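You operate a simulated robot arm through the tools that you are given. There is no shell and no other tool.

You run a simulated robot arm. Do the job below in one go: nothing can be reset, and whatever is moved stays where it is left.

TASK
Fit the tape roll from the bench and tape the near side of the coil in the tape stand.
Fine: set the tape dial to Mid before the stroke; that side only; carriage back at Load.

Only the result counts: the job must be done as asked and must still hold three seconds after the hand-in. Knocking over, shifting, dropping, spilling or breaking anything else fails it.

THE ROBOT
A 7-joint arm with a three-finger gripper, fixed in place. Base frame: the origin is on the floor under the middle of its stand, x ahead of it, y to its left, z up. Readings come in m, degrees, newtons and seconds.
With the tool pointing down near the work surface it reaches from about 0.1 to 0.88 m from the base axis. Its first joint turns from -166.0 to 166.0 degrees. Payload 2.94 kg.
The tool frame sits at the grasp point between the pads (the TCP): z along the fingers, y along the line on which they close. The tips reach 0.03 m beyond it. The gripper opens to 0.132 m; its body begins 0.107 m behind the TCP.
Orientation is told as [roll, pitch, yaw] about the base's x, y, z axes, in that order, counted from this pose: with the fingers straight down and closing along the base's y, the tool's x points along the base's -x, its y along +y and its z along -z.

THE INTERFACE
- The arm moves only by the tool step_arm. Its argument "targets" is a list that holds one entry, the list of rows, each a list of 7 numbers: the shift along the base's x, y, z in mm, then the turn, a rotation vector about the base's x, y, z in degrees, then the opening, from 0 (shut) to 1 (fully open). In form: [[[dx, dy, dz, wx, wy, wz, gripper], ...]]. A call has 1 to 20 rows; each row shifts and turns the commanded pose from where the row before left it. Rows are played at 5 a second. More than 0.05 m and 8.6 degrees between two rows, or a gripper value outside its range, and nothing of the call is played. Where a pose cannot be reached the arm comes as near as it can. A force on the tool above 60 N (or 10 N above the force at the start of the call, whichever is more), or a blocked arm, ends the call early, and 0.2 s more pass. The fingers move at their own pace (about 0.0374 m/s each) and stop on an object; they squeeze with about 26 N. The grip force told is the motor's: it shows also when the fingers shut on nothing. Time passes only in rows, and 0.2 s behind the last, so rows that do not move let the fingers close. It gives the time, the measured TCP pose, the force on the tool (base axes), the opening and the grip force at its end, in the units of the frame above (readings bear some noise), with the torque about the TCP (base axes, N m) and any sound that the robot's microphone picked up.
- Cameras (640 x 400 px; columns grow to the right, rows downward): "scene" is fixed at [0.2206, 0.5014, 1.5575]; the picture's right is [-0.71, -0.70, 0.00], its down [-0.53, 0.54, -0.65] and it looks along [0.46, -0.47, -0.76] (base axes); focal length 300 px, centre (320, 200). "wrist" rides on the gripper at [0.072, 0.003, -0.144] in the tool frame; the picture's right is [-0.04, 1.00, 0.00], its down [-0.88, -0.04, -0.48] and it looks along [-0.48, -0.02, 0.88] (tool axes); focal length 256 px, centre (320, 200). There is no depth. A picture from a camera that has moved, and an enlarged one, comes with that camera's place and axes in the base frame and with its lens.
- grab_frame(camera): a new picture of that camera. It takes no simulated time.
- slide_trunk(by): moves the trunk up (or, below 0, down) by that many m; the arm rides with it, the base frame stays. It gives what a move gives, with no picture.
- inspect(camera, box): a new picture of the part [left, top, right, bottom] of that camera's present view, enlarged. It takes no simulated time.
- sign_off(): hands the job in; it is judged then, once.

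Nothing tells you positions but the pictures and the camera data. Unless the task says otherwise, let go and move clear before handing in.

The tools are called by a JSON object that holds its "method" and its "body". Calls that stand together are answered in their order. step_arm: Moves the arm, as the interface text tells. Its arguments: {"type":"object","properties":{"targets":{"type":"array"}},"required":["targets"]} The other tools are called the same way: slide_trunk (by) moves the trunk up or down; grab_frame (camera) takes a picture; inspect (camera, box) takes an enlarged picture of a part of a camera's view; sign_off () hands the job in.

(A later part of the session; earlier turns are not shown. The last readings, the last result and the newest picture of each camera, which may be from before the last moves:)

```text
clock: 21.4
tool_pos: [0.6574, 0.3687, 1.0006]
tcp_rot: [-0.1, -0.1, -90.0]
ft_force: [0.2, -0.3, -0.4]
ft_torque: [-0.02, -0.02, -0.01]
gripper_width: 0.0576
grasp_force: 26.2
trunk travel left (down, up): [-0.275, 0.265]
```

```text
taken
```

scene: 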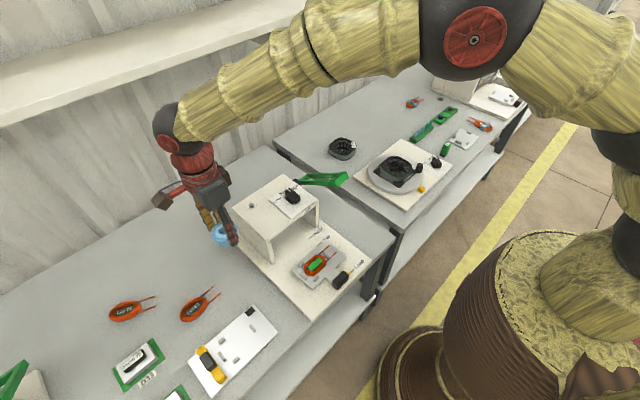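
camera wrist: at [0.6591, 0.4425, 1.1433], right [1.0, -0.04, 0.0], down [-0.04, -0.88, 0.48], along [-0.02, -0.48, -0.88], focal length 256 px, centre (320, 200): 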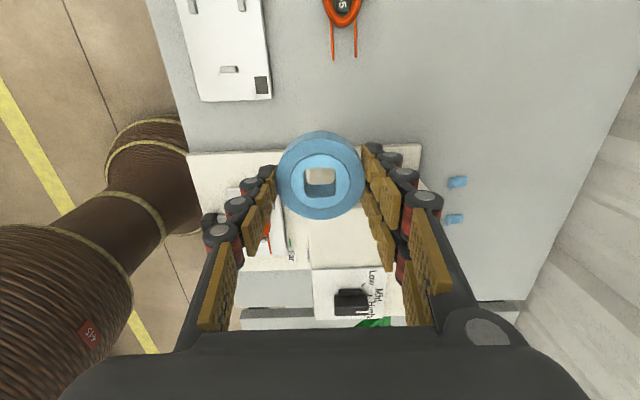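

{"method": "step_arm", "body": {"targets": [[[16.8, -34.1, 0, 0, 0, 0, 0.3], [16.8, -34.1, 0, 0, 0, 0, 0.3], [16.8, -34.1, 0, 0, 0, 0, 0.3], [16.8, -34.1, 0, 0, 0, 0, 0.3], [16.8, -34.1, 0, 0, 0, 0, 0.3], [16.8, -34.1, 0, 0, 0, 0, 0.3], [0, 0, 0, 0, 0, 0, 0.3]]]}}

{"method": "grab_frame", "body": {"camera": "wrist"}}

{"method": "inspect", "body": {"camera": "wrist", "box": [280, 30, 360, 90]}}

{"method": "inspect", "body": {"camera": "scene", "box": [210, 120, 350, 220]}}

```text
clock: 23.0
tool_pos: [0.7581, 0.1676, 0.9998]
tcp_rot: [0.0, 0.0, -90.0]
ft_force: [0.7, 0.1, 0.0]
ft_torque: [-0.02, 0.01, 0.0]
gripper_width: 0.0581
grasp_force: 26.2
trunk travel left (down, up): [-0.275, 0.265]
```

```text
taken
camera wrist: at [0.7595, 0.239, 1.1432], right [1.0, -0.04, 0.0], down [-0.04, -0.88, 0.48], along [-0.02, -0.48, -0.88], focal length 256 px, centre (320, 200)
```

wrist: 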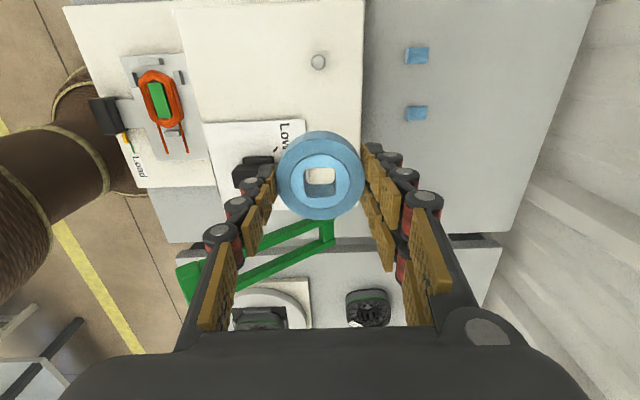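

```text
6.67 times, centred on (320, 60) of wrist
camera zoom: at [0.7595, 0.239, 1.1432], right [1.0, -0.04, 0.0], down [-0.04, -0.88, 0.48], along [-0.02, -0.48, -0.88], focal length 1707 px, centre (320, 1133)
```

zoom: 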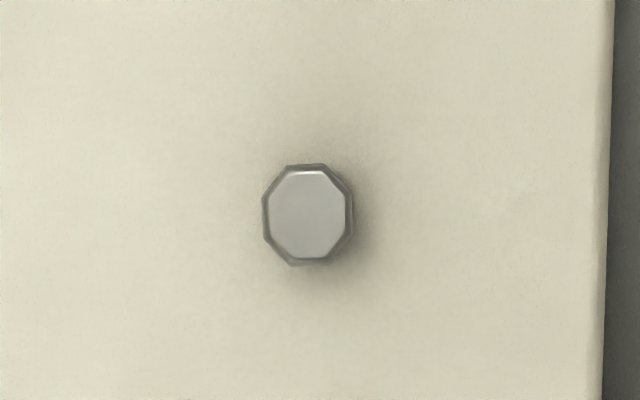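

```text
4.00 times, centred on (280, 170) of scene
camera zoom: at [0.2206, 0.5014, 1.5575], right [-0.71, -0.7, 0.0], down [-0.53, 0.54, -0.65], along [0.46, -0.47, -0.76], focal length 1200 px, centre (480, 320)
```

zoom: 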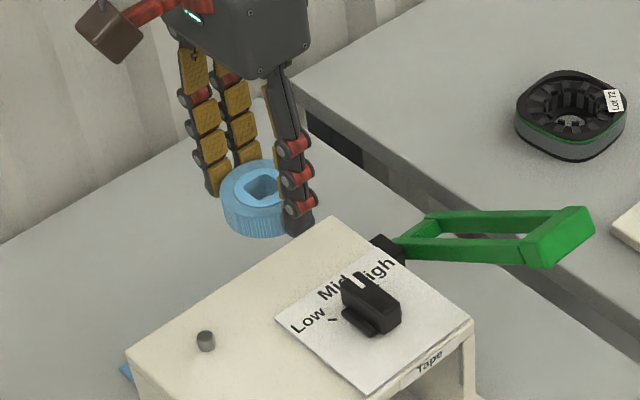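

The peg sits about +1.8 mm in x and +71.3 mm in y from the TCP. I'll move the roll over it and come down to just above the peg top, then check through the hole.

{"method": "step_arm", "body": {"targets": [[[1.8, 35.6, 0, 0, 0, 0, 0.3], [0, 35.7, 0, 0, 0, 0, 0.3], [0, 0, -25, 0, 0, 0, 0.3], [0, 0, -20, 0, 0, 0, 0.3], [0, 0, 0, 0, 0, 0, 0.3]]]}}

{"method": "inspect", "body": {"camera": "wrist", "box": [260, 120, 380, 230]}}

{"method": "inspect", "body": {"camera": "scene", "box": [210, 150, 310, 230]}}

```text
clock: 24.2
tool_pos: [0.7584, 0.2365, 0.9566]
tcp_rot: [0.0, 0.0, -90.0]
ft_force: [-0.4, 0.7, 0.0]
ft_torque: [0.0, -0.01, 0.02]
gripper_width: 0.0581
grasp_force: 26.3
trunk travel left (down, up): [-0.275, 0.265]
```

```text
3.64 times, centred on (320, 175) of wrist
camera zoom: at [0.7605, 0.3101, 1.0992], right [1.0, -0.04, 0.0], down [-0.04, -0.88, 0.48], along [-0.02, -0.48, -0.88], focal length 931 px, centre (320, 291)
```

zoom: 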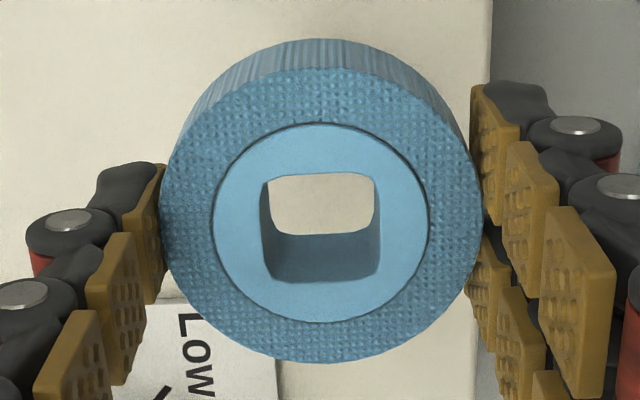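

```text
5.00 times, centred on (260, 190) of scene
camera zoom: at [0.2206, 0.5014, 1.5575], right [-0.71, -0.7, 0.0], down [-0.53, 0.54, -0.65], along [0.46, -0.47, -0.76], focal length 1500 px, centre (620, 250)
```

zoom: 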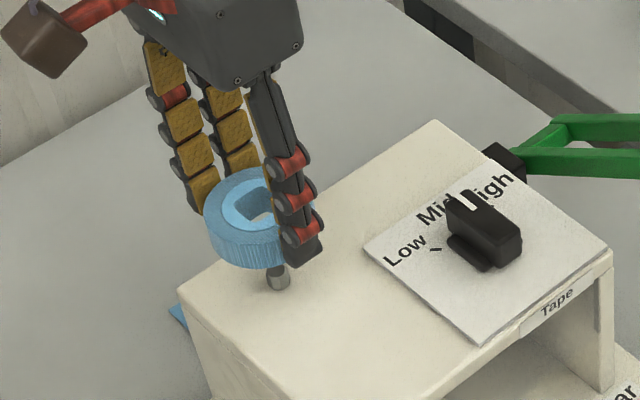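

Both views agree that the roll is aligned over the peg. I'll lower in small steps while watching the force.

{"method": "step_arm", "body": {"targets": [[[0, 0, -5, 0, 0, 0, 0.3], [0, 0, -5, 0, 0, 0, 0.3], [0, 0, -5, 0, 0, 0, 0.3], [0, 0, -5, 0, 0, 0, 0.3]]]}}

{"method": "inspect", "body": {"camera": "wrist", "box": [260, 120, 380, 230]}}

{"method": "inspect", "body": {"camera": "scene", "box": [210, 150, 310, 230]}}

```text
clock: 25.2
tool_pos: [0.7569, 0.236, 0.9339]
tcp_rot: [0.1, 0.0, -89.9]
ft_force: [-0.3, 0.0, -0.7]
ft_torque: [-0.01, -0.02, 0.06]
gripper_width: 0.0582
grasp_force: 25.5
trunk travel left (down, up): [-0.275, 0.265]
```

```text
3.64 times, centred on (320, 175) of wrist
camera zoom: at [0.7614, 0.3092, 1.077], right [1.0, -0.04, 0.0], down [-0.04, -0.88, 0.48], along [-0.02, -0.48, -0.88], focal length 931 px, centre (320, 291)
```

zoom: 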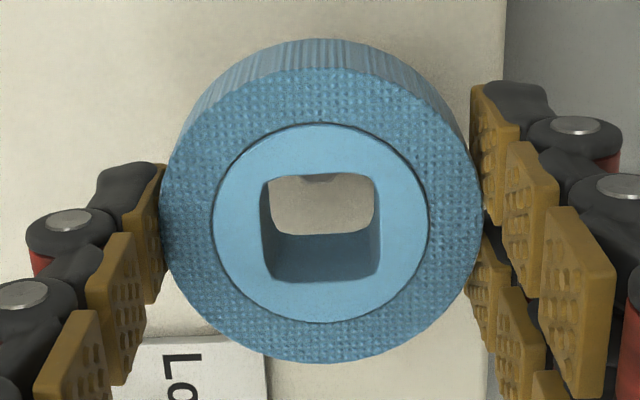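

```text
5.00 times, centred on (260, 190) of scene
camera zoom: at [0.2206, 0.5014, 1.5575], right [-0.71, -0.7, 0.0], down [-0.53, 0.54, -0.65], along [0.46, -0.47, -0.76], focal length 1500 px, centre (620, 250)
```

zoom: 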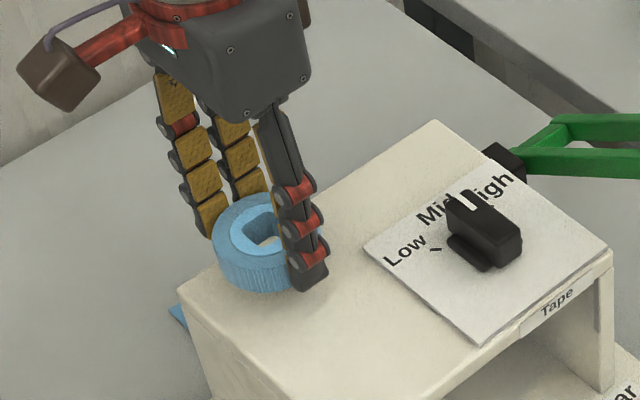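

{"method": "inspect", "body": {"camera": "wrist", "box": [300, 155, 340, 190]}}

{"method": "inspect", "body": {"camera": "scene", "box": [235, 180, 275, 215]}}

```text
11.43 times, centred on (320, 172) of wrist
camera zoom: at [0.7614, 0.3092, 1.077], right [1.0, -0.04, 0.0], down [-0.04, -0.88, 0.48], along [-0.02, -0.48, -0.88], focal length 2926 px, centre (320, 514)
```

zoom: 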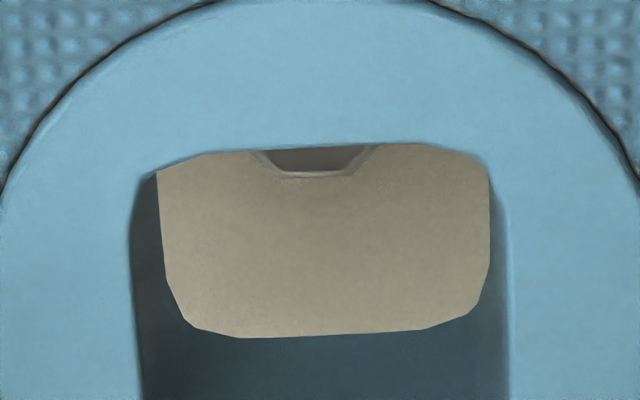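

```text
11.43 times, centred on (255, 198) of scene
camera zoom: at [0.2206, 0.5014, 1.5575], right [-0.71, -0.7, 0.0], down [-0.53, 0.54, -0.65], along [0.46, -0.47, -0.76], focal length 3428 px, centre (1063, 229)
```

zoom: 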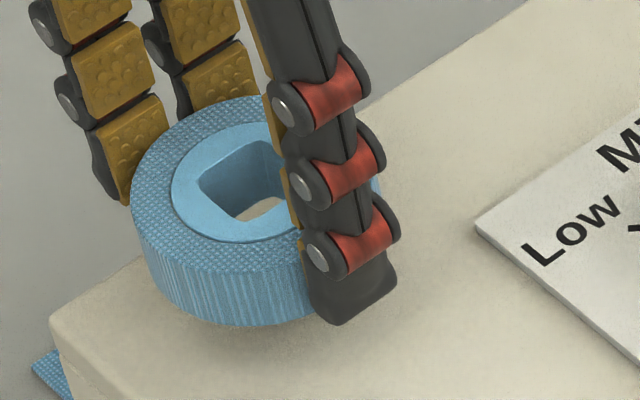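

The peg edge is centred laterally in the hole view. I'll keep lowering in small steps.

{"method": "step_arm", "body": {"targets": [[[0, 0, -4, 0, 0, 0, 0.3], [0, 0, -4, 0, 0, 0, 0.3]]]}}

{"method": "inspect", "body": {"camera": "wrist", "box": [300, 155, 340, 190]}}

{"method": "inspect", "body": {"camera": "scene", "box": [235, 180, 275, 215]}}

```text
clock: 25.8
tool_pos: [0.7569, 0.2373, 0.928]
tcp_rot: [0.0, 0.0, -90.0]
ft_force: [-0.3, -0.5, -0.3]
ft_torque: [0.0, 0.01, 0.0]
gripper_width: 0.0582
grasp_force: 26.0
trunk travel left (down, up): [-0.275, 0.265]
```

```text
11.43 times, centred on (320, 172) of wrist
camera zoom: at [0.7612, 0.3097, 1.0701], right [1.0, -0.04, 0.0], down [-0.04, -0.88, 0.48], along [-0.02, -0.48, -0.88], focal length 2926 px, centre (320, 514)
```

zoom: 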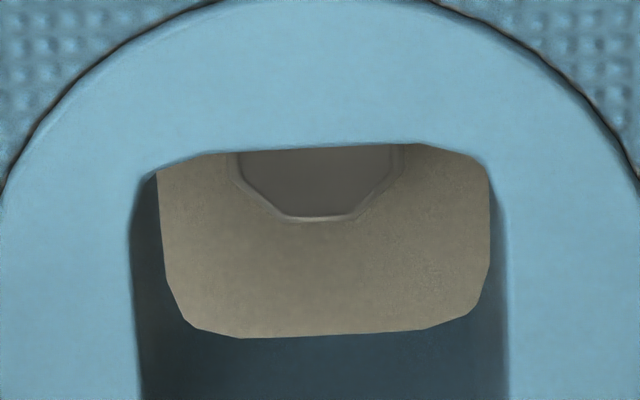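

```text
11.43 times, centred on (255, 198) of scene
camera zoom: at [0.2206, 0.5014, 1.5575], right [-0.71, -0.7, 0.0], down [-0.53, 0.54, -0.65], along [0.46, -0.47, -0.76], focal length 3428 px, centre (1063, 229)
```

zoom: 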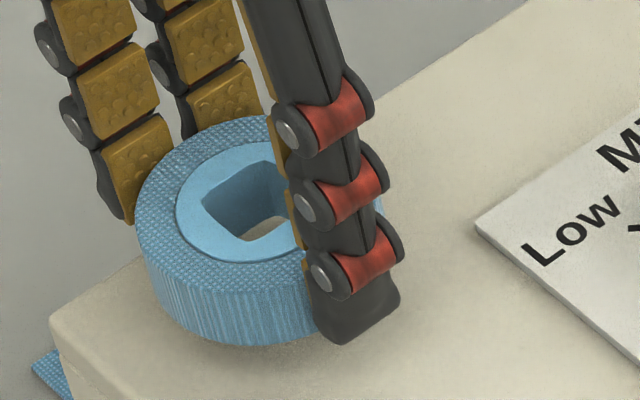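

{"method": "step_arm", "body": {"targets": [[[0, 0, -4, 0, 0, 0, 0.3], [0, 0, -4, 0, 0, 0, 0.3]]]}}

{"method": "inspect", "body": {"camera": "wrist", "box": [300, 155, 340, 190]}}

{"method": "inspect", "body": {"camera": "scene", "box": [235, 180, 275, 215]}}

```text
clock: 26.4
tool_pos: [0.7583, 0.2375, 0.9181]
tcp_rot: [0.0, 0.0, -90.0]
ft_force: [0.7, -0.4, 0.1]
ft_torque: [0.01, 0.01, 0.02]
gripper_width: 0.0579
grasp_force: 25.7
trunk travel left (down, up): [-0.275, 0.265]
```

```text
11.43 times, centred on (320, 172) of wrist
camera zoom: at [0.7608, 0.3097, 1.0613], right [1.0, -0.04, 0.0], down [-0.04, -0.88, 0.48], along [-0.02, -0.48, -0.88], focal length 2926 px, centre (320, 514)
```

zoom: 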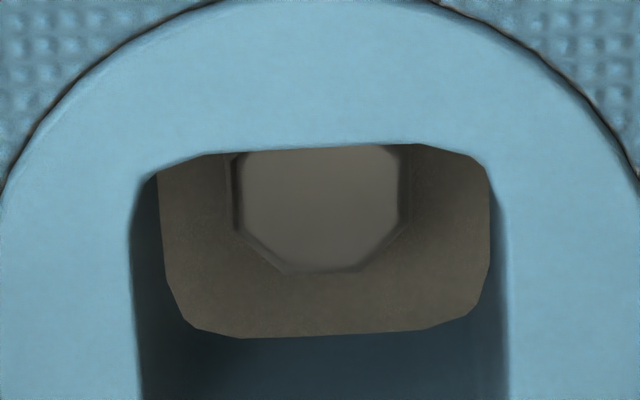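

```text
11.43 times, centred on (255, 198) of scene
camera zoom: at [0.2206, 0.5014, 1.5575], right [-0.71, -0.7, 0.0], down [-0.53, 0.54, -0.65], along [0.46, -0.47, -0.76], focal length 3428 px, centre (1063, 229)
```

zoom: 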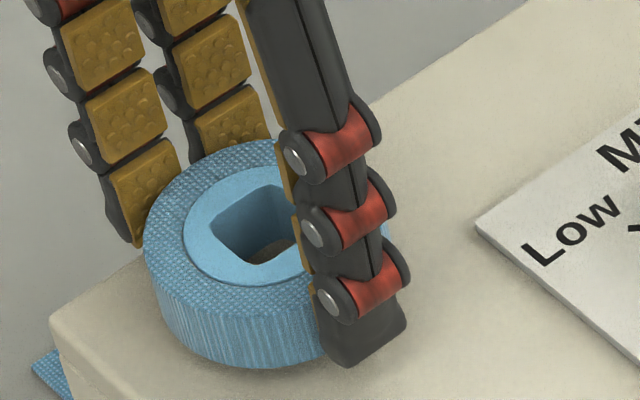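

{"method": "step_arm", "body": {"targets": [[[0, 0, -4, 0, 0, 0, 0.3], [0, 0, -4, 0, 0, 0, 0.3]]]}}

{"method": "inspect", "body": {"camera": "wrist", "box": [300, 155, 340, 190]}}

{"method": "inspect", "body": {"camera": "scene", "box": [235, 180, 275, 215]}}

```text
clock: 27.0
tool_pos: [0.7575, 0.2367, 0.9097]
tcp_rot: [0.0, 0.1, -90.0]
ft_force: [-0.3, -0.8, -0.4]
ft_torque: [0.01, 0.03, 0.01]
gripper_width: 0.0583
grasp_force: 25.5
trunk travel left (down, up): [-0.275, 0.265]
```

```text
11.43 times, centred on (320, 172) of wrist
camera zoom: at [0.761, 0.3089, 1.0533], right [1.0, -0.04, 0.0], down [-0.04, -0.88, 0.48], along [-0.02, -0.48, -0.88], focal length 2926 px, centre (320, 514)
```

zoom: 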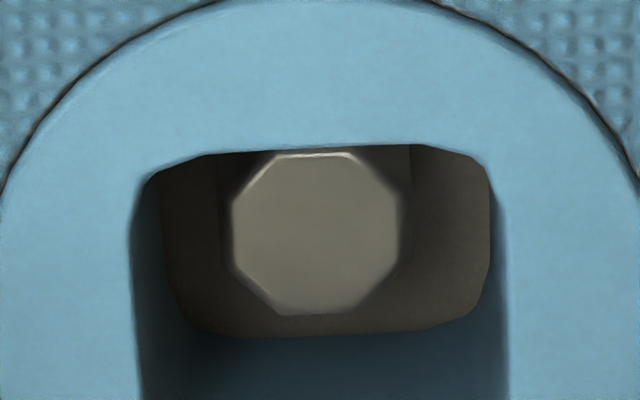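

```text
11.43 times, centred on (255, 198) of scene
camera zoom: at [0.2206, 0.5014, 1.5575], right [-0.71, -0.7, 0.0], down [-0.53, 0.54, -0.65], along [0.46, -0.47, -0.76], focal length 3428 px, centre (1063, 229)
```

zoom: 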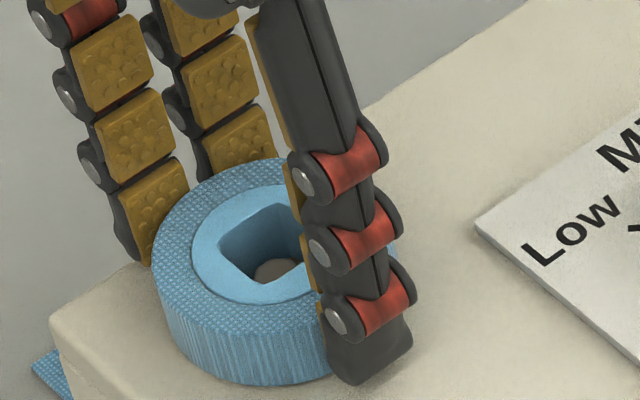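

The peg has entered the hole. I'll keep lowering until the roll seats on the bridge.

{"method": "step_arm", "body": {"targets": [[[0, 0, -2, 0, 0, 0, 0.3], [0, 0, -2, 0, 0, 0, 0.3]]]}}

{"method": "step_arm", "body": {"targets": [[[0, 0, -1.5, 0, 0, 0, 0.3], [0, 0, -1.5, 0, 0, 0, 0.3]]]}}

{"method": "inspect", "body": {"camera": "scene", "box": [235, 180, 275, 215]}}

{"method": "inspect", "body": {"camera": "wrist", "box": [260, 120, 380, 230]}}

```text
clock: 27.6
tool_pos: [0.7588, 0.2366, 0.9083]
tcp_rot: [0.1, 0.0, -90.0]
ft_force: [-1.2, -0.7, 10.8]
ft_torque: [-0.11, 0.32, 0.03]
gripper_width: 0.0581
grasp_force: 25.7
trunk travel left (down, up): [-0.275, 0.265]
```

```text
clock: 28.2
tool_pos: [0.7577, 0.2372, 0.9063]
tcp_rot: [0.3, 0.1, -90.0]
ft_force: [4.3, 0.1, 19.0]
ft_torque: [-0.01, -0.09, 0.03]
gripper_width: 0.0583
grasp_force: 25.4
trunk travel left (down, up): [-0.275, 0.265]
```

```text
11.43 times, centred on (255, 198) of scene
camera zoom: at [0.2206, 0.5014, 1.5575], right [-0.71, -0.7, 0.0], down [-0.53, 0.54, -0.65], along [0.46, -0.47, -0.76], focal length 3428 px, centre (1063, 229)
```

zoom: 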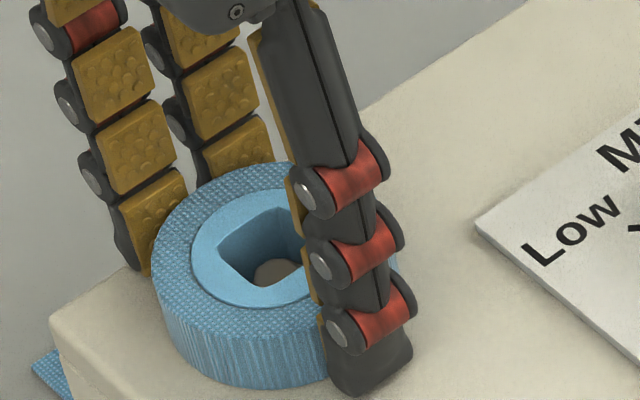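

```text
3.64 times, centred on (320, 175) of wrist
camera zoom: at [0.7606, 0.3091, 1.0491], right [1.0, -0.04, 0.0], down [-0.04, -0.88, 0.47], along [-0.02, -0.47, -0.88], focal length 931 px, centre (320, 291)
```

zoom: 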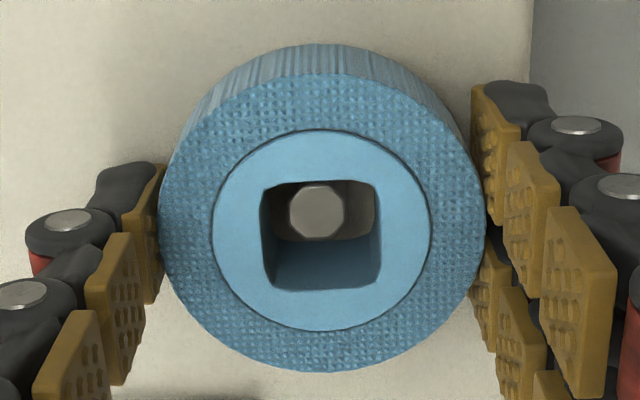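

The roll is seated: contact is at TCP z ≈ 0.909, with the peg inside the hole. I'll relieve the press, release and rise.

{"method": "step_arm", "body": {"targets": [[[0, 0, 2, 0, 0, 0, 0.3], [0, 0, 0, 0, 0, 0, 0.45], [0, 0, 0, 0, 0, 0, 0.6], [0, 0, 0, 0, 0, 0, 0.65], [0, 0, 0, 0, 0, 0, 0.65], [0, 0, 15, 0, 0, 0, 0.65], [0, 0, 30, 0, 0, 0, 0.65], [0, 0, 40, 0, 0, 0, 0.65], [0, 0, 0, 0, 0, 0, 0.65]]]}}

{"method": "grab_frame", "body": {"camera": "wrist"}}

{"method": "inspect", "body": {"camera": "scene", "box": [210, 150, 330, 230]}}

{"method": "inspect", "body": {"camera": "wrist", "box": [260, 90, 380, 200]}}

```text
clock: 30.2
tool_pos: [0.7576, 0.2355, 0.9909]
tcp_rot: [-0.1, -0.1, -90.0]
ft_force: [-0.2, -0.1, -0.2]
ft_torque: [0.0, 0.0, 0.02]
gripper_width: 0.0858
grasp_force: 0.0
trunk travel left (down, up): [-0.275, 0.265]
```

```text
taken
camera wrist: at [0.7614, 0.308, 1.134], right [1.0, -0.04, 0.0], down [-0.04, -0.88, 0.48], along [-0.02, -0.48, -0.88], focal length 256 px, centre (320, 200)
```

wrist: 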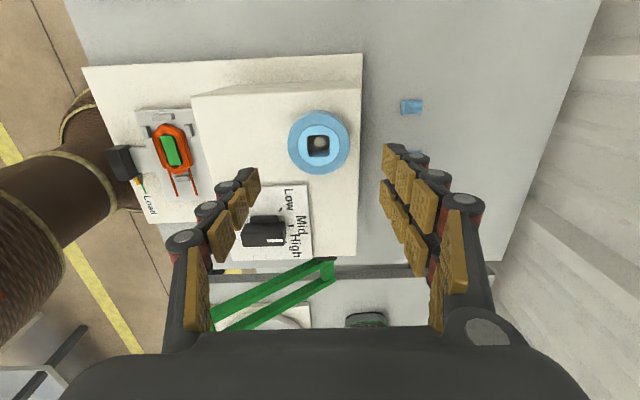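

```text
5.00 times, centred on (270, 190) of scene
camera zoom: at [0.2206, 0.5014, 1.5575], right [-0.71, -0.7, 0.0], down [-0.53, 0.54, -0.65], along [0.46, -0.47, -0.76], focal length 1500 px, centre (570, 250)
```

zoom: 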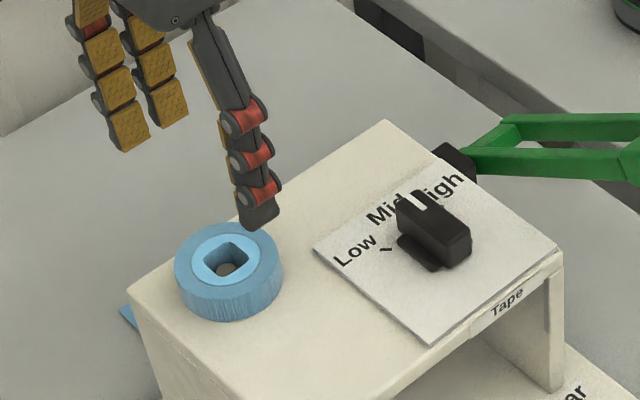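

```text
3.64 times, centred on (320, 145) of wrist
camera zoom: at [0.7614, 0.308, 1.134], right [1.0, -0.04, 0.0], down [-0.04, -0.88, 0.48], along [-0.02, -0.48, -0.88], focal length 931 px, centre (320, 400)
```

zoom: 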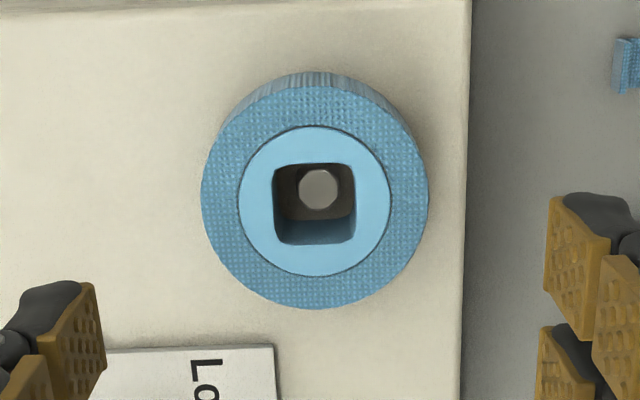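

The roll lies flat on the peg. Next is the carriage: the marks are at x ≈ 0.453 (Load), 0.590 (Far) and 0.628 (Near). I'll move back in front of the stand to examine the black handle.

{"method": "step_arm", "body": {"targets": [[[-25.7, -4.75, 2, 0, 0, 7.5, 0.65], [-25.7, -4.75, 2, 0, 0, 7.5, 0.65], [-25.7, -4.75, 2, 0, 0, 7.5, 0.65], [-25.7, -4.75, 0, 0, 0, 7.5, 0.65], [-25.7, -4.75, 0, 0, 0, 7.5, 0.65], [-25.7, -4.75, 0, 0, 0, 7.5, 0.65], [-25.7, -4.75, 0, 0, 0, 7.5, 0.65], [-25.7, -4.75, 0, 0, 0, 7.5, 0.65], [-25.7, -4.75, 0, 0, 0, 7.5, 0.65], [-25.7, -4.75, 0, 0, 0, 7.5, 0.65], [-25.7, -4.75, 0, 0, 0, 7.5, 0.65], [-25.7, -4.75, 0, 0, 0, 7.5, 0.65], [0, 0, 0, 0, 0, 0, 0.65]]]}}

{"method": "grab_frame", "body": {"camera": "wrist"}}

{"method": "inspect", "body": {"camera": "wrist", "box": [220, 90, 420, 240]}}

{"method": "inspect", "body": {"camera": "scene", "box": [310, 240, 380, 300]}}

```text
clock: 33.0
tool_pos: [0.4502, 0.1793, 0.9951]
tcp_rot: [0.0, 0.0, 0.2]
ft_force: [-0.8, 0.2, -0.3]
ft_torque: [0.0, -0.01, 0.01]
gripper_width: 0.0856
grasp_force: 0.1
trunk travel left (down, up): [-0.275, 0.265]
```

```text
taken
camera wrist: at [0.3768, 0.1824, 1.1388], right [0.04, 1.0, 0.0], down [0.88, -0.04, 0.48], along [0.48, -0.02, -0.88], focal length 256 px, centre (320, 200)
```

wrist: 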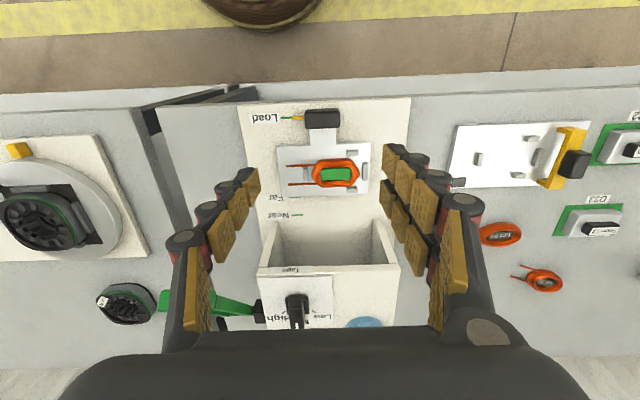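

```text
2.67 times, centred on (320, 165) of wrist
camera zoom: at [0.3768, 0.1824, 1.1388], right [0.04, 1.0, 0.0], down [0.88, -0.04, 0.48], along [0.48, -0.02, -0.88], focal length 683 px, centre (320, 293)
```

zoom: 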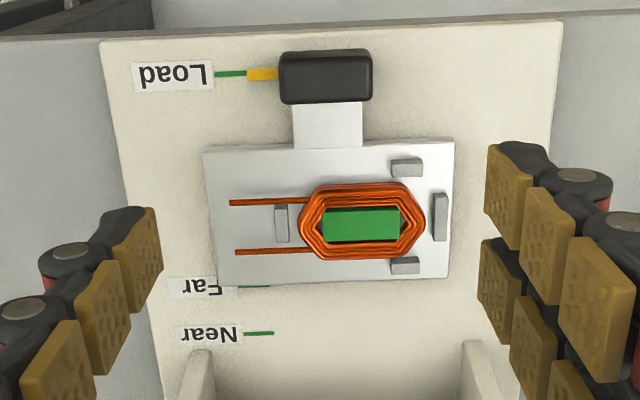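

```text
6.67 times, centred on (345, 270) of scene
camera zoom: at [0.2206, 0.5014, 1.5575], right [-0.71, -0.7, 0.0], down [-0.53, 0.54, -0.65], along [0.46, -0.47, -0.76], focal length 2000 px, centre (153, -267)
```

zoom: 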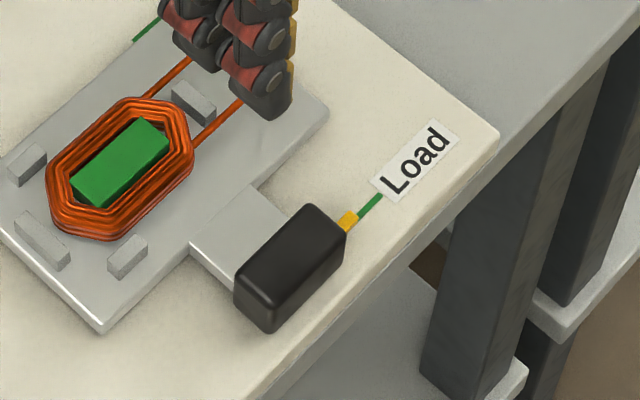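

The handle is at about x 0.453, y 0.183, with its top near z 0.78. The bridge overhangs the handle's Near position, so I'll tilt the gripper forward about 30° to grip the handle from the front. I'll tilt in place first and look.

{"method": "step_arm", "body": {"targets": [[[-5, 0, 0, 0, -7.5, 0, 0.65], [-5, 0, 0, 0, -7.5, 0, 0.65], [-5, 0, 0, 0, -7.5, 0, 0.65], [-5, 0, 0, 0, -7.5, 0, 0.65], [0, 0, 0, 0, 0, 0, 0.65]]]}}

{"method": "grab_frame", "body": {"camera": "wrist"}}

{"method": "grab_frame", "body": {"camera": "scene"}}

```text
clock: 34.2
tool_pos: [0.4296, 0.179, 0.9966]
tcp_rot: [0.0, -30.1, 0.0]
ft_force: [-0.3, -0.5, 0.2]
ft_torque: [-0.01, 0.01, -0.04]
gripper_width: 0.0859
grasp_force: 0.1
trunk travel left (down, up): [-0.275, 0.265]
```

```text
taken
camera wrist: at [0.2952, 0.1832, 1.0841], right [0.04, 1.0, 0.02], down [0.52, -0.04, 0.85], along [0.85, -0.02, -0.52], focal length 256 px, centre (320, 200)
```

wrist: 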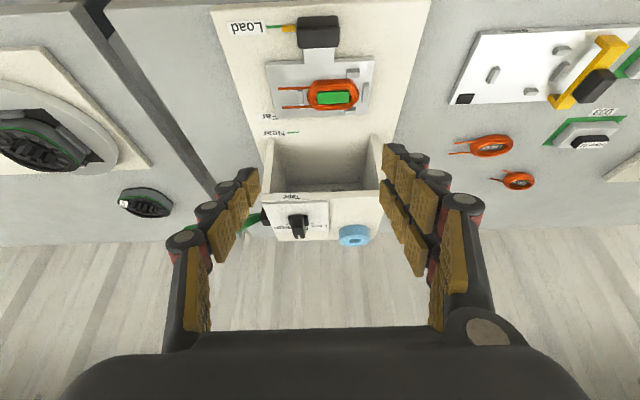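

```text
taken
```

scene: 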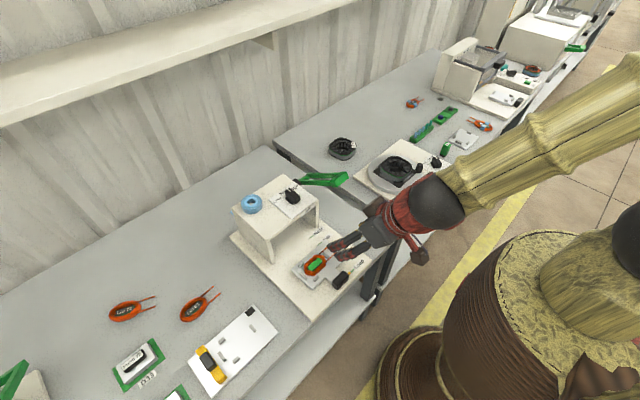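

{"method": "inspect", "body": {"camera": "wrist", "box": [270, 0, 390, 90]}}

{"method": "inspect", "body": {"camera": "wrist", "box": [250, 90, 400, 250]}}

```text
4.44 times, centred on (330, 45) of wrist
camera zoom: at [0.2952, 0.1832, 1.0841], right [0.04, 1.0, 0.02], down [0.52, -0.04, 0.85], along [0.85, -0.02, -0.52], focal length 1138 px, centre (276, 889)
```

zoom: 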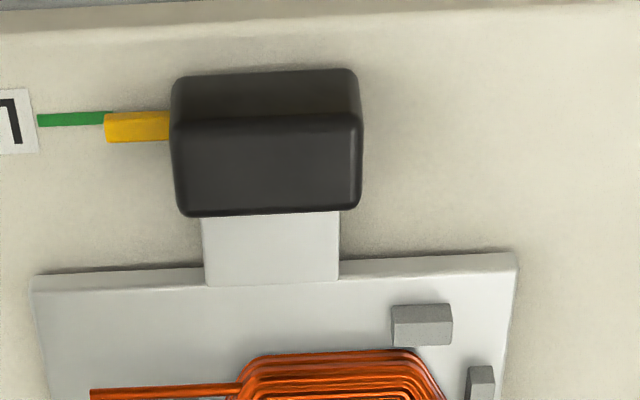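

```text
2.50 times, centred on (325, 170) of wrist
camera zoom: at [0.2952, 0.1832, 1.0841], right [0.04, 1.0, 0.02], down [0.52, -0.04, 0.85], along [0.85, -0.02, -0.52], focal length 640 px, centre (308, 275)
```

zoom: 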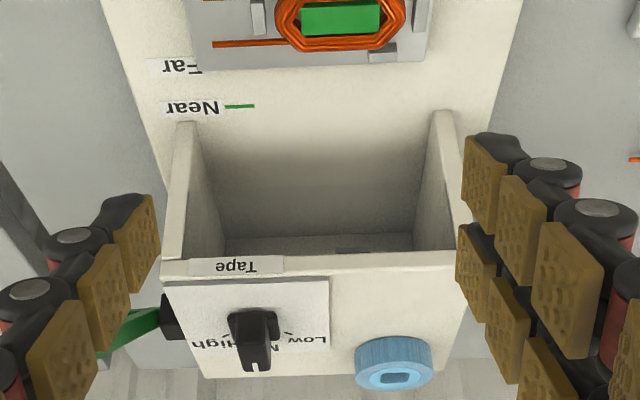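

{"method": "inspect", "body": {"camera": "wrist", "box": [276, 12, 316, 42]}}

{"method": "inspect", "body": {"camera": "scene", "box": [330, 255, 366, 285]}}

```text
13.33 times, centred on (296, 27) of wrist
camera zoom: at [0.2952, 0.1832, 1.0841], right [0.04, 1.0, 0.02], down [0.52, -0.04, 0.85], along [0.85, -0.02, -0.52], focal length 3413 px, centre (640, 2507)
```

zoom: 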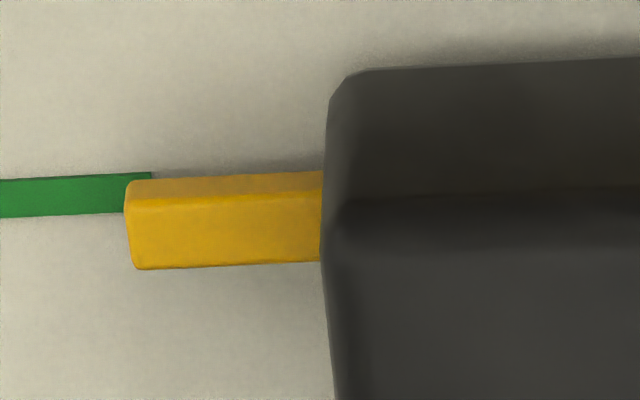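

```text
13.33 times, centred on (348, 270) of scene
camera zoom: at [0.2206, 0.5014, 1.5575], right [-0.71, -0.7, 0.0], down [-0.53, 0.54, -0.65], along [0.46, -0.47, -0.76], focal length 3999 px, centre (-53, -733)
```

zoom: 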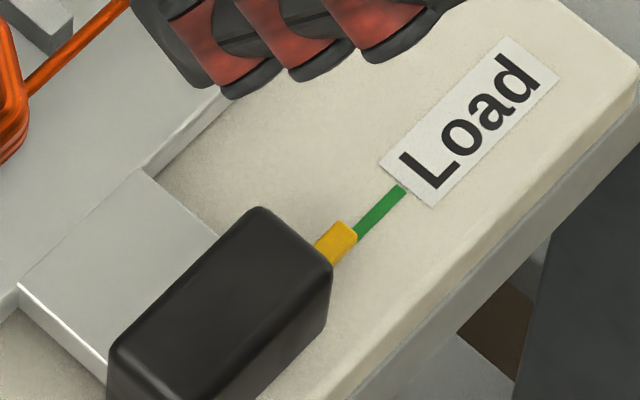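

The handle is about 50 mm wide in y and 24 mm deep and tall, around (0.454, 0.183, 0.75), with a small pointer bar low on its −y side. I'll descend over it with the tilted gripper, stopping part-way to check.

{"method": "step_arm", "body": {"targets": [[[4, 1, -40, 0, 0, 0, 0.65], [4, 1, -40, 0, 0, 0, 0.65], [3.8, 1.1, -40, 0, 0, 0, 0.65], [0, 0, -30, 0, 0, 0, 0.65], [0, 0, 0, 0, 0, 0, 0.65]]]}}

{"method": "grab_frame", "body": {"camera": "wrist"}}

{"method": "inspect", "body": {"camera": "wrist", "box": [240, 60, 400, 210]}}

{"method": "inspect", "body": {"camera": "scene", "box": [300, 220, 420, 300]}}

```text
clock: 35.4
tool_pos: [0.4406, 0.183, 0.8446]
tcp_rot: [0.0, -30.1, 0.0]
ft_force: [0.1, 0.1, -0.7]
ft_torque: [-0.01, 0.01, 0.02]
gripper_width: 0.0859
grasp_force: 0.1
trunk travel left (down, up): [-0.275, 0.265]
```

```text
taken
camera wrist: at [0.3064, 0.1863, 0.9327], right [0.04, 1.0, 0.02], down [0.52, -0.04, 0.85], along [0.85, -0.02, -0.52], focal length 256 px, centre (320, 200)
```

wrist: 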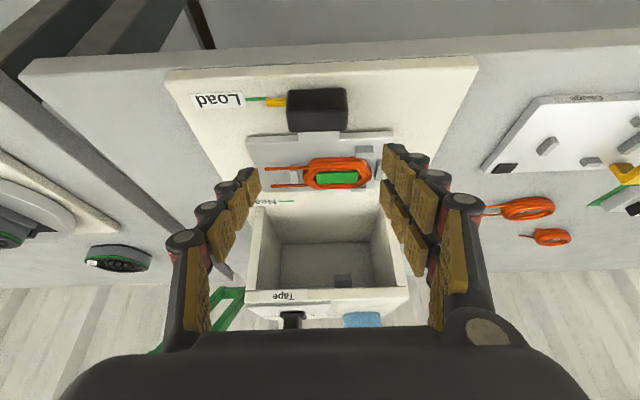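

```text
2.67 times, centred on (320, 135) of wrist
camera zoom: at [0.3064, 0.1863, 0.9327], right [0.04, 1.0, 0.02], down [0.52, -0.04, 0.85], along [0.85, -0.02, -0.52], focal length 683 px, centre (320, 373)
```

zoom: 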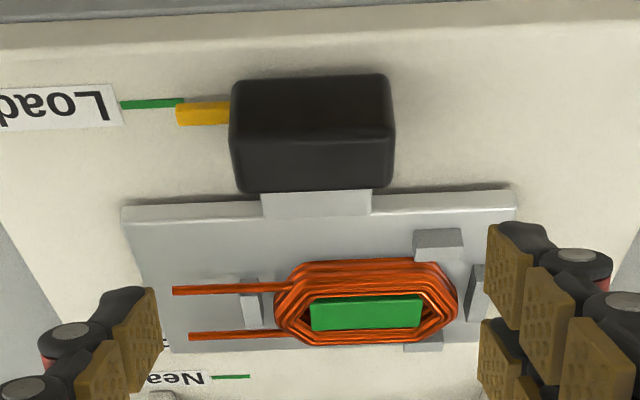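

```text
5.00 times, centred on (360, 260) of scene
camera zoom: at [0.2206, 0.5014, 1.5575], right [-0.71, -0.7, 0.0], down [-0.53, 0.54, -0.65], along [0.46, -0.47, -0.76], focal length 1500 px, centre (120, -100)
```

zoom: 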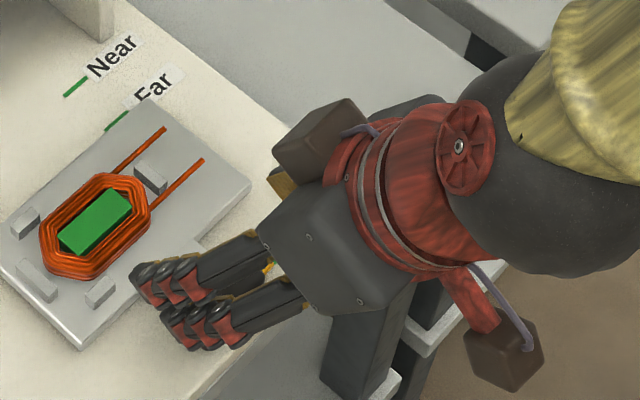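

{"method": "step_arm", "body": {"targets": [[[0, 0, -20, 0, 0, 0, 0.65], [0, 0, -18, 0, 0, 0, 0.65], [0, 0, 0, 0, 0, 0, 0.65]]]}}

{"method": "grab_frame", "body": {"camera": "wrist"}}

{"method": "inspect", "body": {"camera": "wrist", "box": [240, 80, 400, 230]}}

{"method": "inspect", "body": {"camera": "scene", "box": [310, 240, 390, 300]}}

```text
clock: 36.2
tool_pos: [0.4412, 0.1827, 0.8082]
tcp_rot: [0.0, -30.0, -0.1]
ft_force: [0.7, 0.2, 0.4]
ft_torque: [-0.01, 0.0, -0.02]
gripper_width: 0.0857
grasp_force: 0.0
trunk travel left (down, up): [-0.275, 0.265]
```

```text
taken
camera wrist: at [0.3056, 0.1865, 0.895], right [0.04, 1.0, 0.02], down [0.52, -0.04, 0.85], along [0.85, -0.02, -0.52], focal length 256 px, centre (320, 200)
```

wrist: 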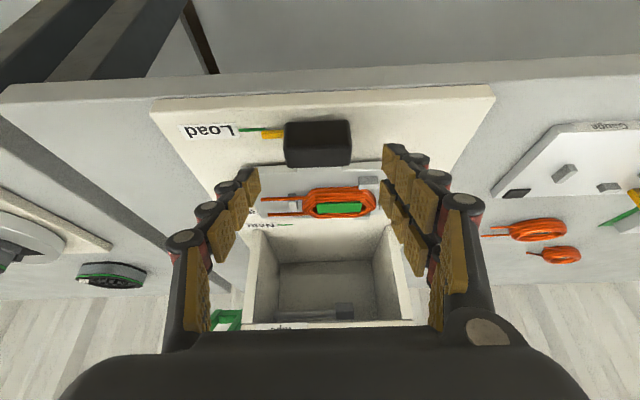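

```text
2.67 times, centred on (320, 155) of wrist
camera zoom: at [0.3056, 0.1865, 0.895], right [0.04, 1.0, 0.02], down [0.52, -0.04, 0.85], along [0.85, -0.02, -0.52], focal length 683 px, centre (320, 320)
```

zoom: 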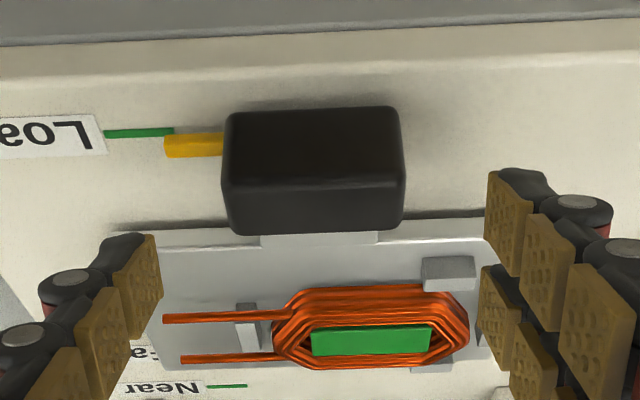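

```text
6.67 times, centred on (350, 270) of scene
camera zoom: at [0.2206, 0.5014, 1.5575], right [-0.71, -0.7, 0.0], down [-0.53, 0.54, -0.65], along [0.46, -0.47, -0.76], focal length 2000 px, centre (120, -267)
```

zoom: 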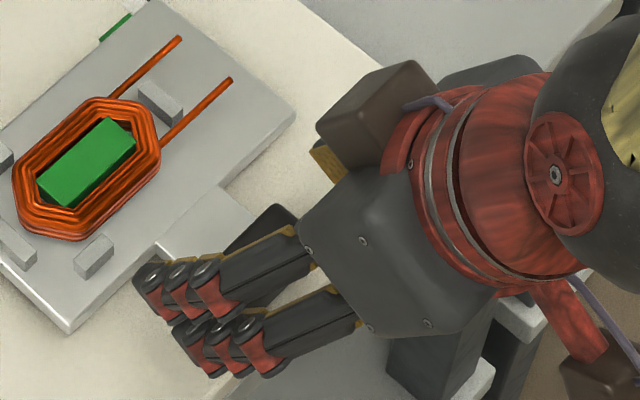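

The handle spans x 0.435–0.461 and z 0.751–0.776, centred at y ≈ 0.182. I'll make a small correction, lower to TCP z ≈ 0.785, and close on it.

{"method": "step_arm", "body": {"targets": [[[-4, -1, -10, 0, 0, 0, 0.65], [0, 0, -8, 0, 0, 0, 0.65], [0, 0, -6, 0, 0, 0, 0.65], [0, 0, 0, 0, 0, 0, 0.55], [0, 0, 0, 0, 0, 0, 0.5]]]}}

{"method": "inspect", "body": {"camera": "wrist", "box": [240, 100, 400, 250]}}

{"method": "inspect", "body": {"camera": "scene", "box": [310, 240, 390, 300]}}

```text
clock: 37.4
tool_pos: [0.4368, 0.1814, 0.7833]
tcp_rot: [0.0, -30.0, 0.0]
ft_force: [0.5, 0.0, -0.2]
ft_torque: [-0.03, -0.05, -0.01]
gripper_width: 0.0657
grasp_force: 0.0
trunk travel left (down, up): [-0.275, 0.265]
```

```text
2.67 times, centred on (320, 175) of wrist
camera zoom: at [0.3015, 0.1846, 0.8713], right [0.04, 1.0, 0.02], down [0.52, -0.04, 0.85], along [0.85, -0.02, -0.52], focal length 683 px, centre (320, 267)
```

zoom: 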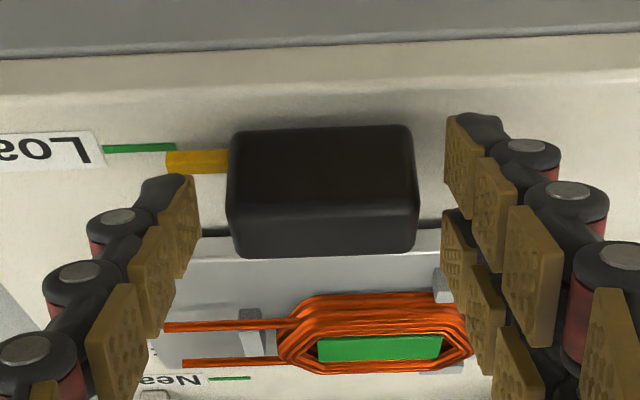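

```text
6.67 times, centred on (350, 270) of scene
camera zoom: at [0.2206, 0.5014, 1.5575], right [-0.71, -0.7, 0.0], down [-0.53, 0.54, -0.65], along [0.46, -0.47, -0.76], focal length 2000 px, centre (120, -267)
```

zoom: 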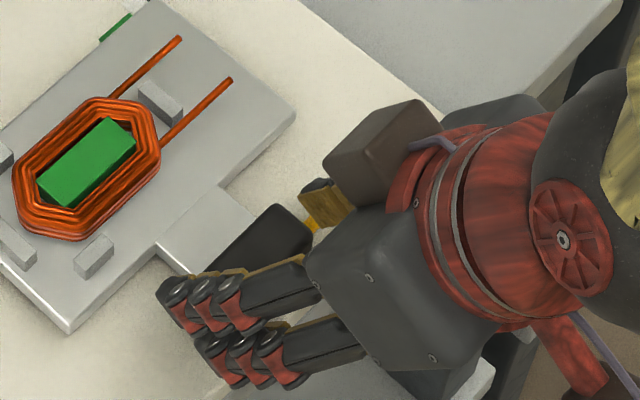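

{"method": "step_arm", "body": {"targets": [[[0, 0, 0, 0, 0, 0, 0.4], [0, 0, 0, 0, 0, 0, 0.3], [0, 0, 0, 0, 0, 0, 0.25], [0, 0, 0, 0, 0, 0, 0.25], [0, 0, 0, 0, 0, 0, 0.25]]]}}

{"method": "inspect", "body": {"camera": "wrist", "box": [240, 100, 400, 250]}}

{"method": "inspect", "body": {"camera": "scene", "box": [310, 240, 390, 300]}}

```text
clock: 38.6
tool_pos: [0.436, 0.1815, 0.7829]
tcp_rot: [-0.1, -29.9, 0.1]
ft_force: [-2.7, 9.3, 0.7]
ft_torque: [0.36, 0.55, 0.17]
gripper_width: 0.0495
grasp_force: 44.8
trunk travel left (down, up): [-0.275, 0.265]
```

```text
2.67 times, centred on (320, 175) of wrist
camera zoom: at [0.3015, 0.1854, 0.8715], right [0.04, 1.0, 0.02], down [0.52, -0.04, 0.85], along [0.85, -0.02, -0.52], focal length 683 px, centre (320, 267)
```

zoom: 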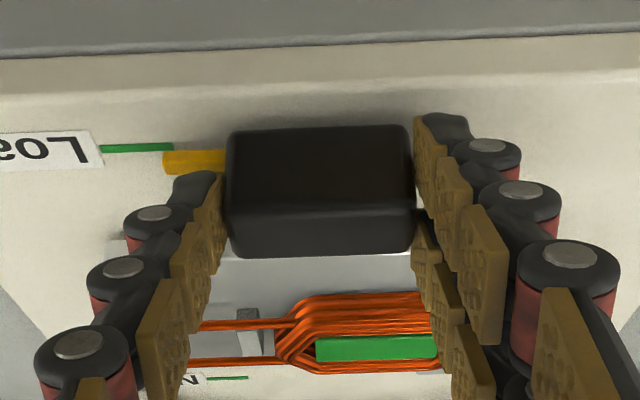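

```text
6.67 times, centred on (350, 270) of scene
camera zoom: at [0.2206, 0.5014, 1.5575], right [-0.71, -0.7, 0.0], down [-0.53, 0.54, -0.65], along [0.46, -0.47, -0.76], focal length 2000 px, centre (120, -267)
```

zoom: 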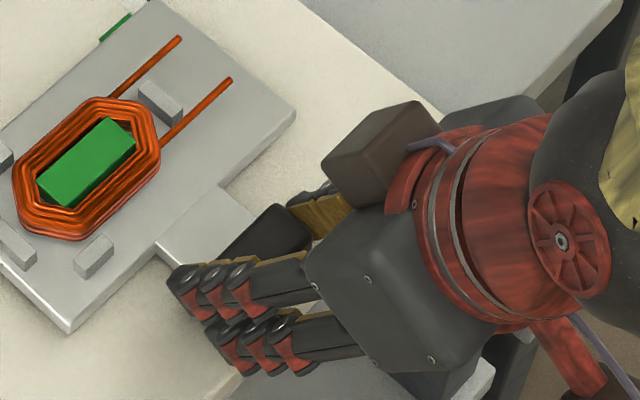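

The handle is gripped at 49.5 mm wide. Now I slide the carriage in +x, starting with a short test move.

{"method": "step_arm", "body": {"targets": [[[0, 1, 0, 0, 0, 0, 0.25], [10, 0, 0, 0, 0, 0, 0.25], [15, 0, 0, 0, 0, 0, 0.25], [15, 0, 0, 0, 0, 0, 0.25]]]}}

{"method": "inspect", "body": {"camera": "wrist", "box": [220, 90, 420, 250]}}

{"method": "inspect", "body": {"camera": "scene", "box": [270, 210, 390, 300]}}

```text
clock: 39.6
tool_pos: [0.4774, 0.1814, 0.7835]
tcp_rot: [0.1, -30.0, 0.0]
ft_force: [1.8, 5.8, -5.7]
ft_torque: [-0.02, 0.9, 0.06]
gripper_width: 0.0493
grasp_force: 44.6
trunk travel left (down, up): [-0.275, 0.265]
```

```text
2.50 times, centred on (320, 170) of wrist
camera zoom: at [0.3433, 0.1857, 0.8715], right [0.04, 1.0, 0.02], down [0.52, -0.04, 0.85], along [0.85, -0.02, -0.52], focal length 640 px, centre (320, 275)
```

zoom: 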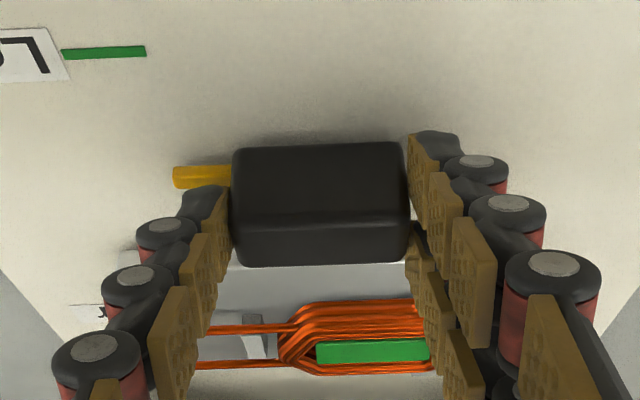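

```text
4.44 times, centred on (330, 255) of scene
camera zoom: at [0.2206, 0.5014, 1.5575], right [-0.71, -0.7, 0.0], down [-0.53, 0.54, -0.65], along [0.46, -0.47, -0.76], focal length 1333 px, centre (276, -44)
```

zoom: 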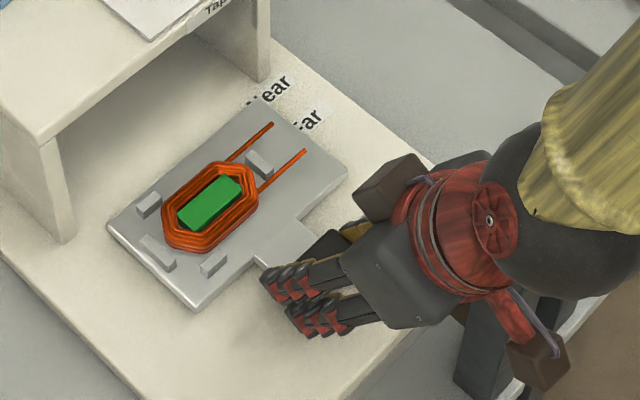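

The carriage slides freely. I'll continue toward Near and check before the final part.

{"method": "step_arm", "body": {"targets": [[[20, 0, 0, 0, 0, 0, 0.25], [20, 0, 0, 0, 0, 0, 0.25], [20, 0, 0, 0, 0, 0, 0.25], [20, 0, 0, 0, 0, 0, 0.25], [20, 0, 0, 0, 0, 0, 0.25], [15, 0, 0, 0, 0, 0, 0.25], [0, 0, 0, 0, 0, 0, 0.25]]]}}

{"method": "grab_frame", "body": {"camera": "wrist"}}

{"method": "inspect", "body": {"camera": "wrist", "box": [220, 90, 420, 250]}}

{"method": "inspect", "body": {"camera": "scene", "box": [250, 180, 370, 270]}}

```text
clock: 41.2
tool_pos: [0.5909, 0.1829, 0.7839]
tcp_rot: [-0.1, -29.9, 0.1]
ft_force: [1.5, -4.3, -13.0]
ft_torque: [-0.35, -0.94, -0.12]
gripper_width: 0.049
grasp_force: 45.4
trunk travel left (down, up): [-0.275, 0.265]
```

```text
taken
camera wrist: at [0.4567, 0.1859, 0.8718], right [0.04, 1.0, 0.02], down [0.52, -0.04, 0.85], along [0.85, -0.02, -0.52], focal length 256 px, centre (320, 200)
```

wrist: 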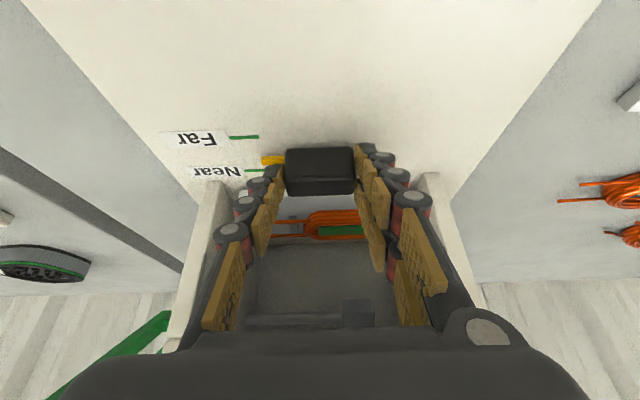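

```text
2.50 times, centred on (320, 170) of wrist
camera zoom: at [0.4567, 0.1859, 0.8718], right [0.04, 1.0, 0.02], down [0.52, -0.04, 0.85], along [0.85, -0.02, -0.52], focal length 640 px, centre (320, 275)
```

zoom: 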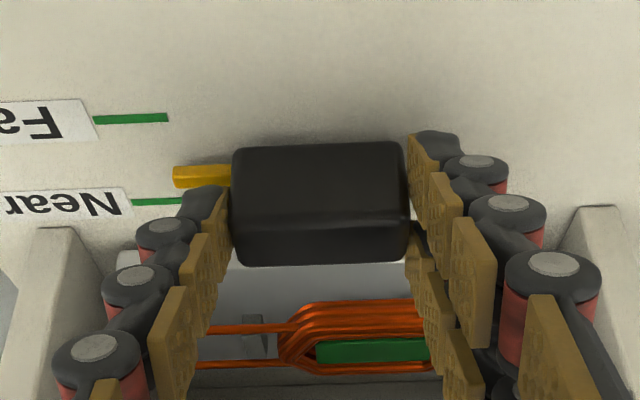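

```text
4.44 times, centred on (310, 225) of scene
camera zoom: at [0.2206, 0.5014, 1.5575], right [-0.71, -0.7, 0.0], down [-0.53, 0.54, -0.65], along [0.46, -0.47, -0.76], focal length 1333 px, centre (364, 89)
```

zoom: 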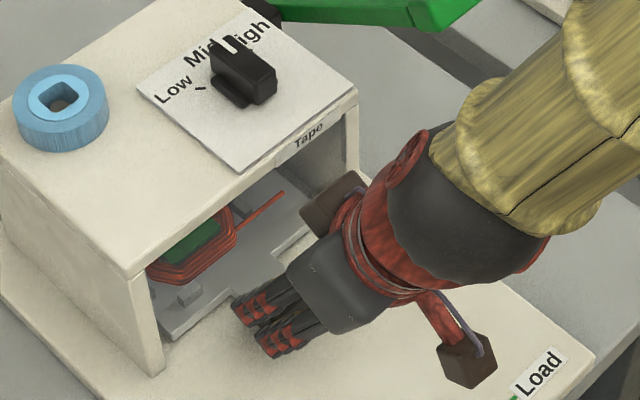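

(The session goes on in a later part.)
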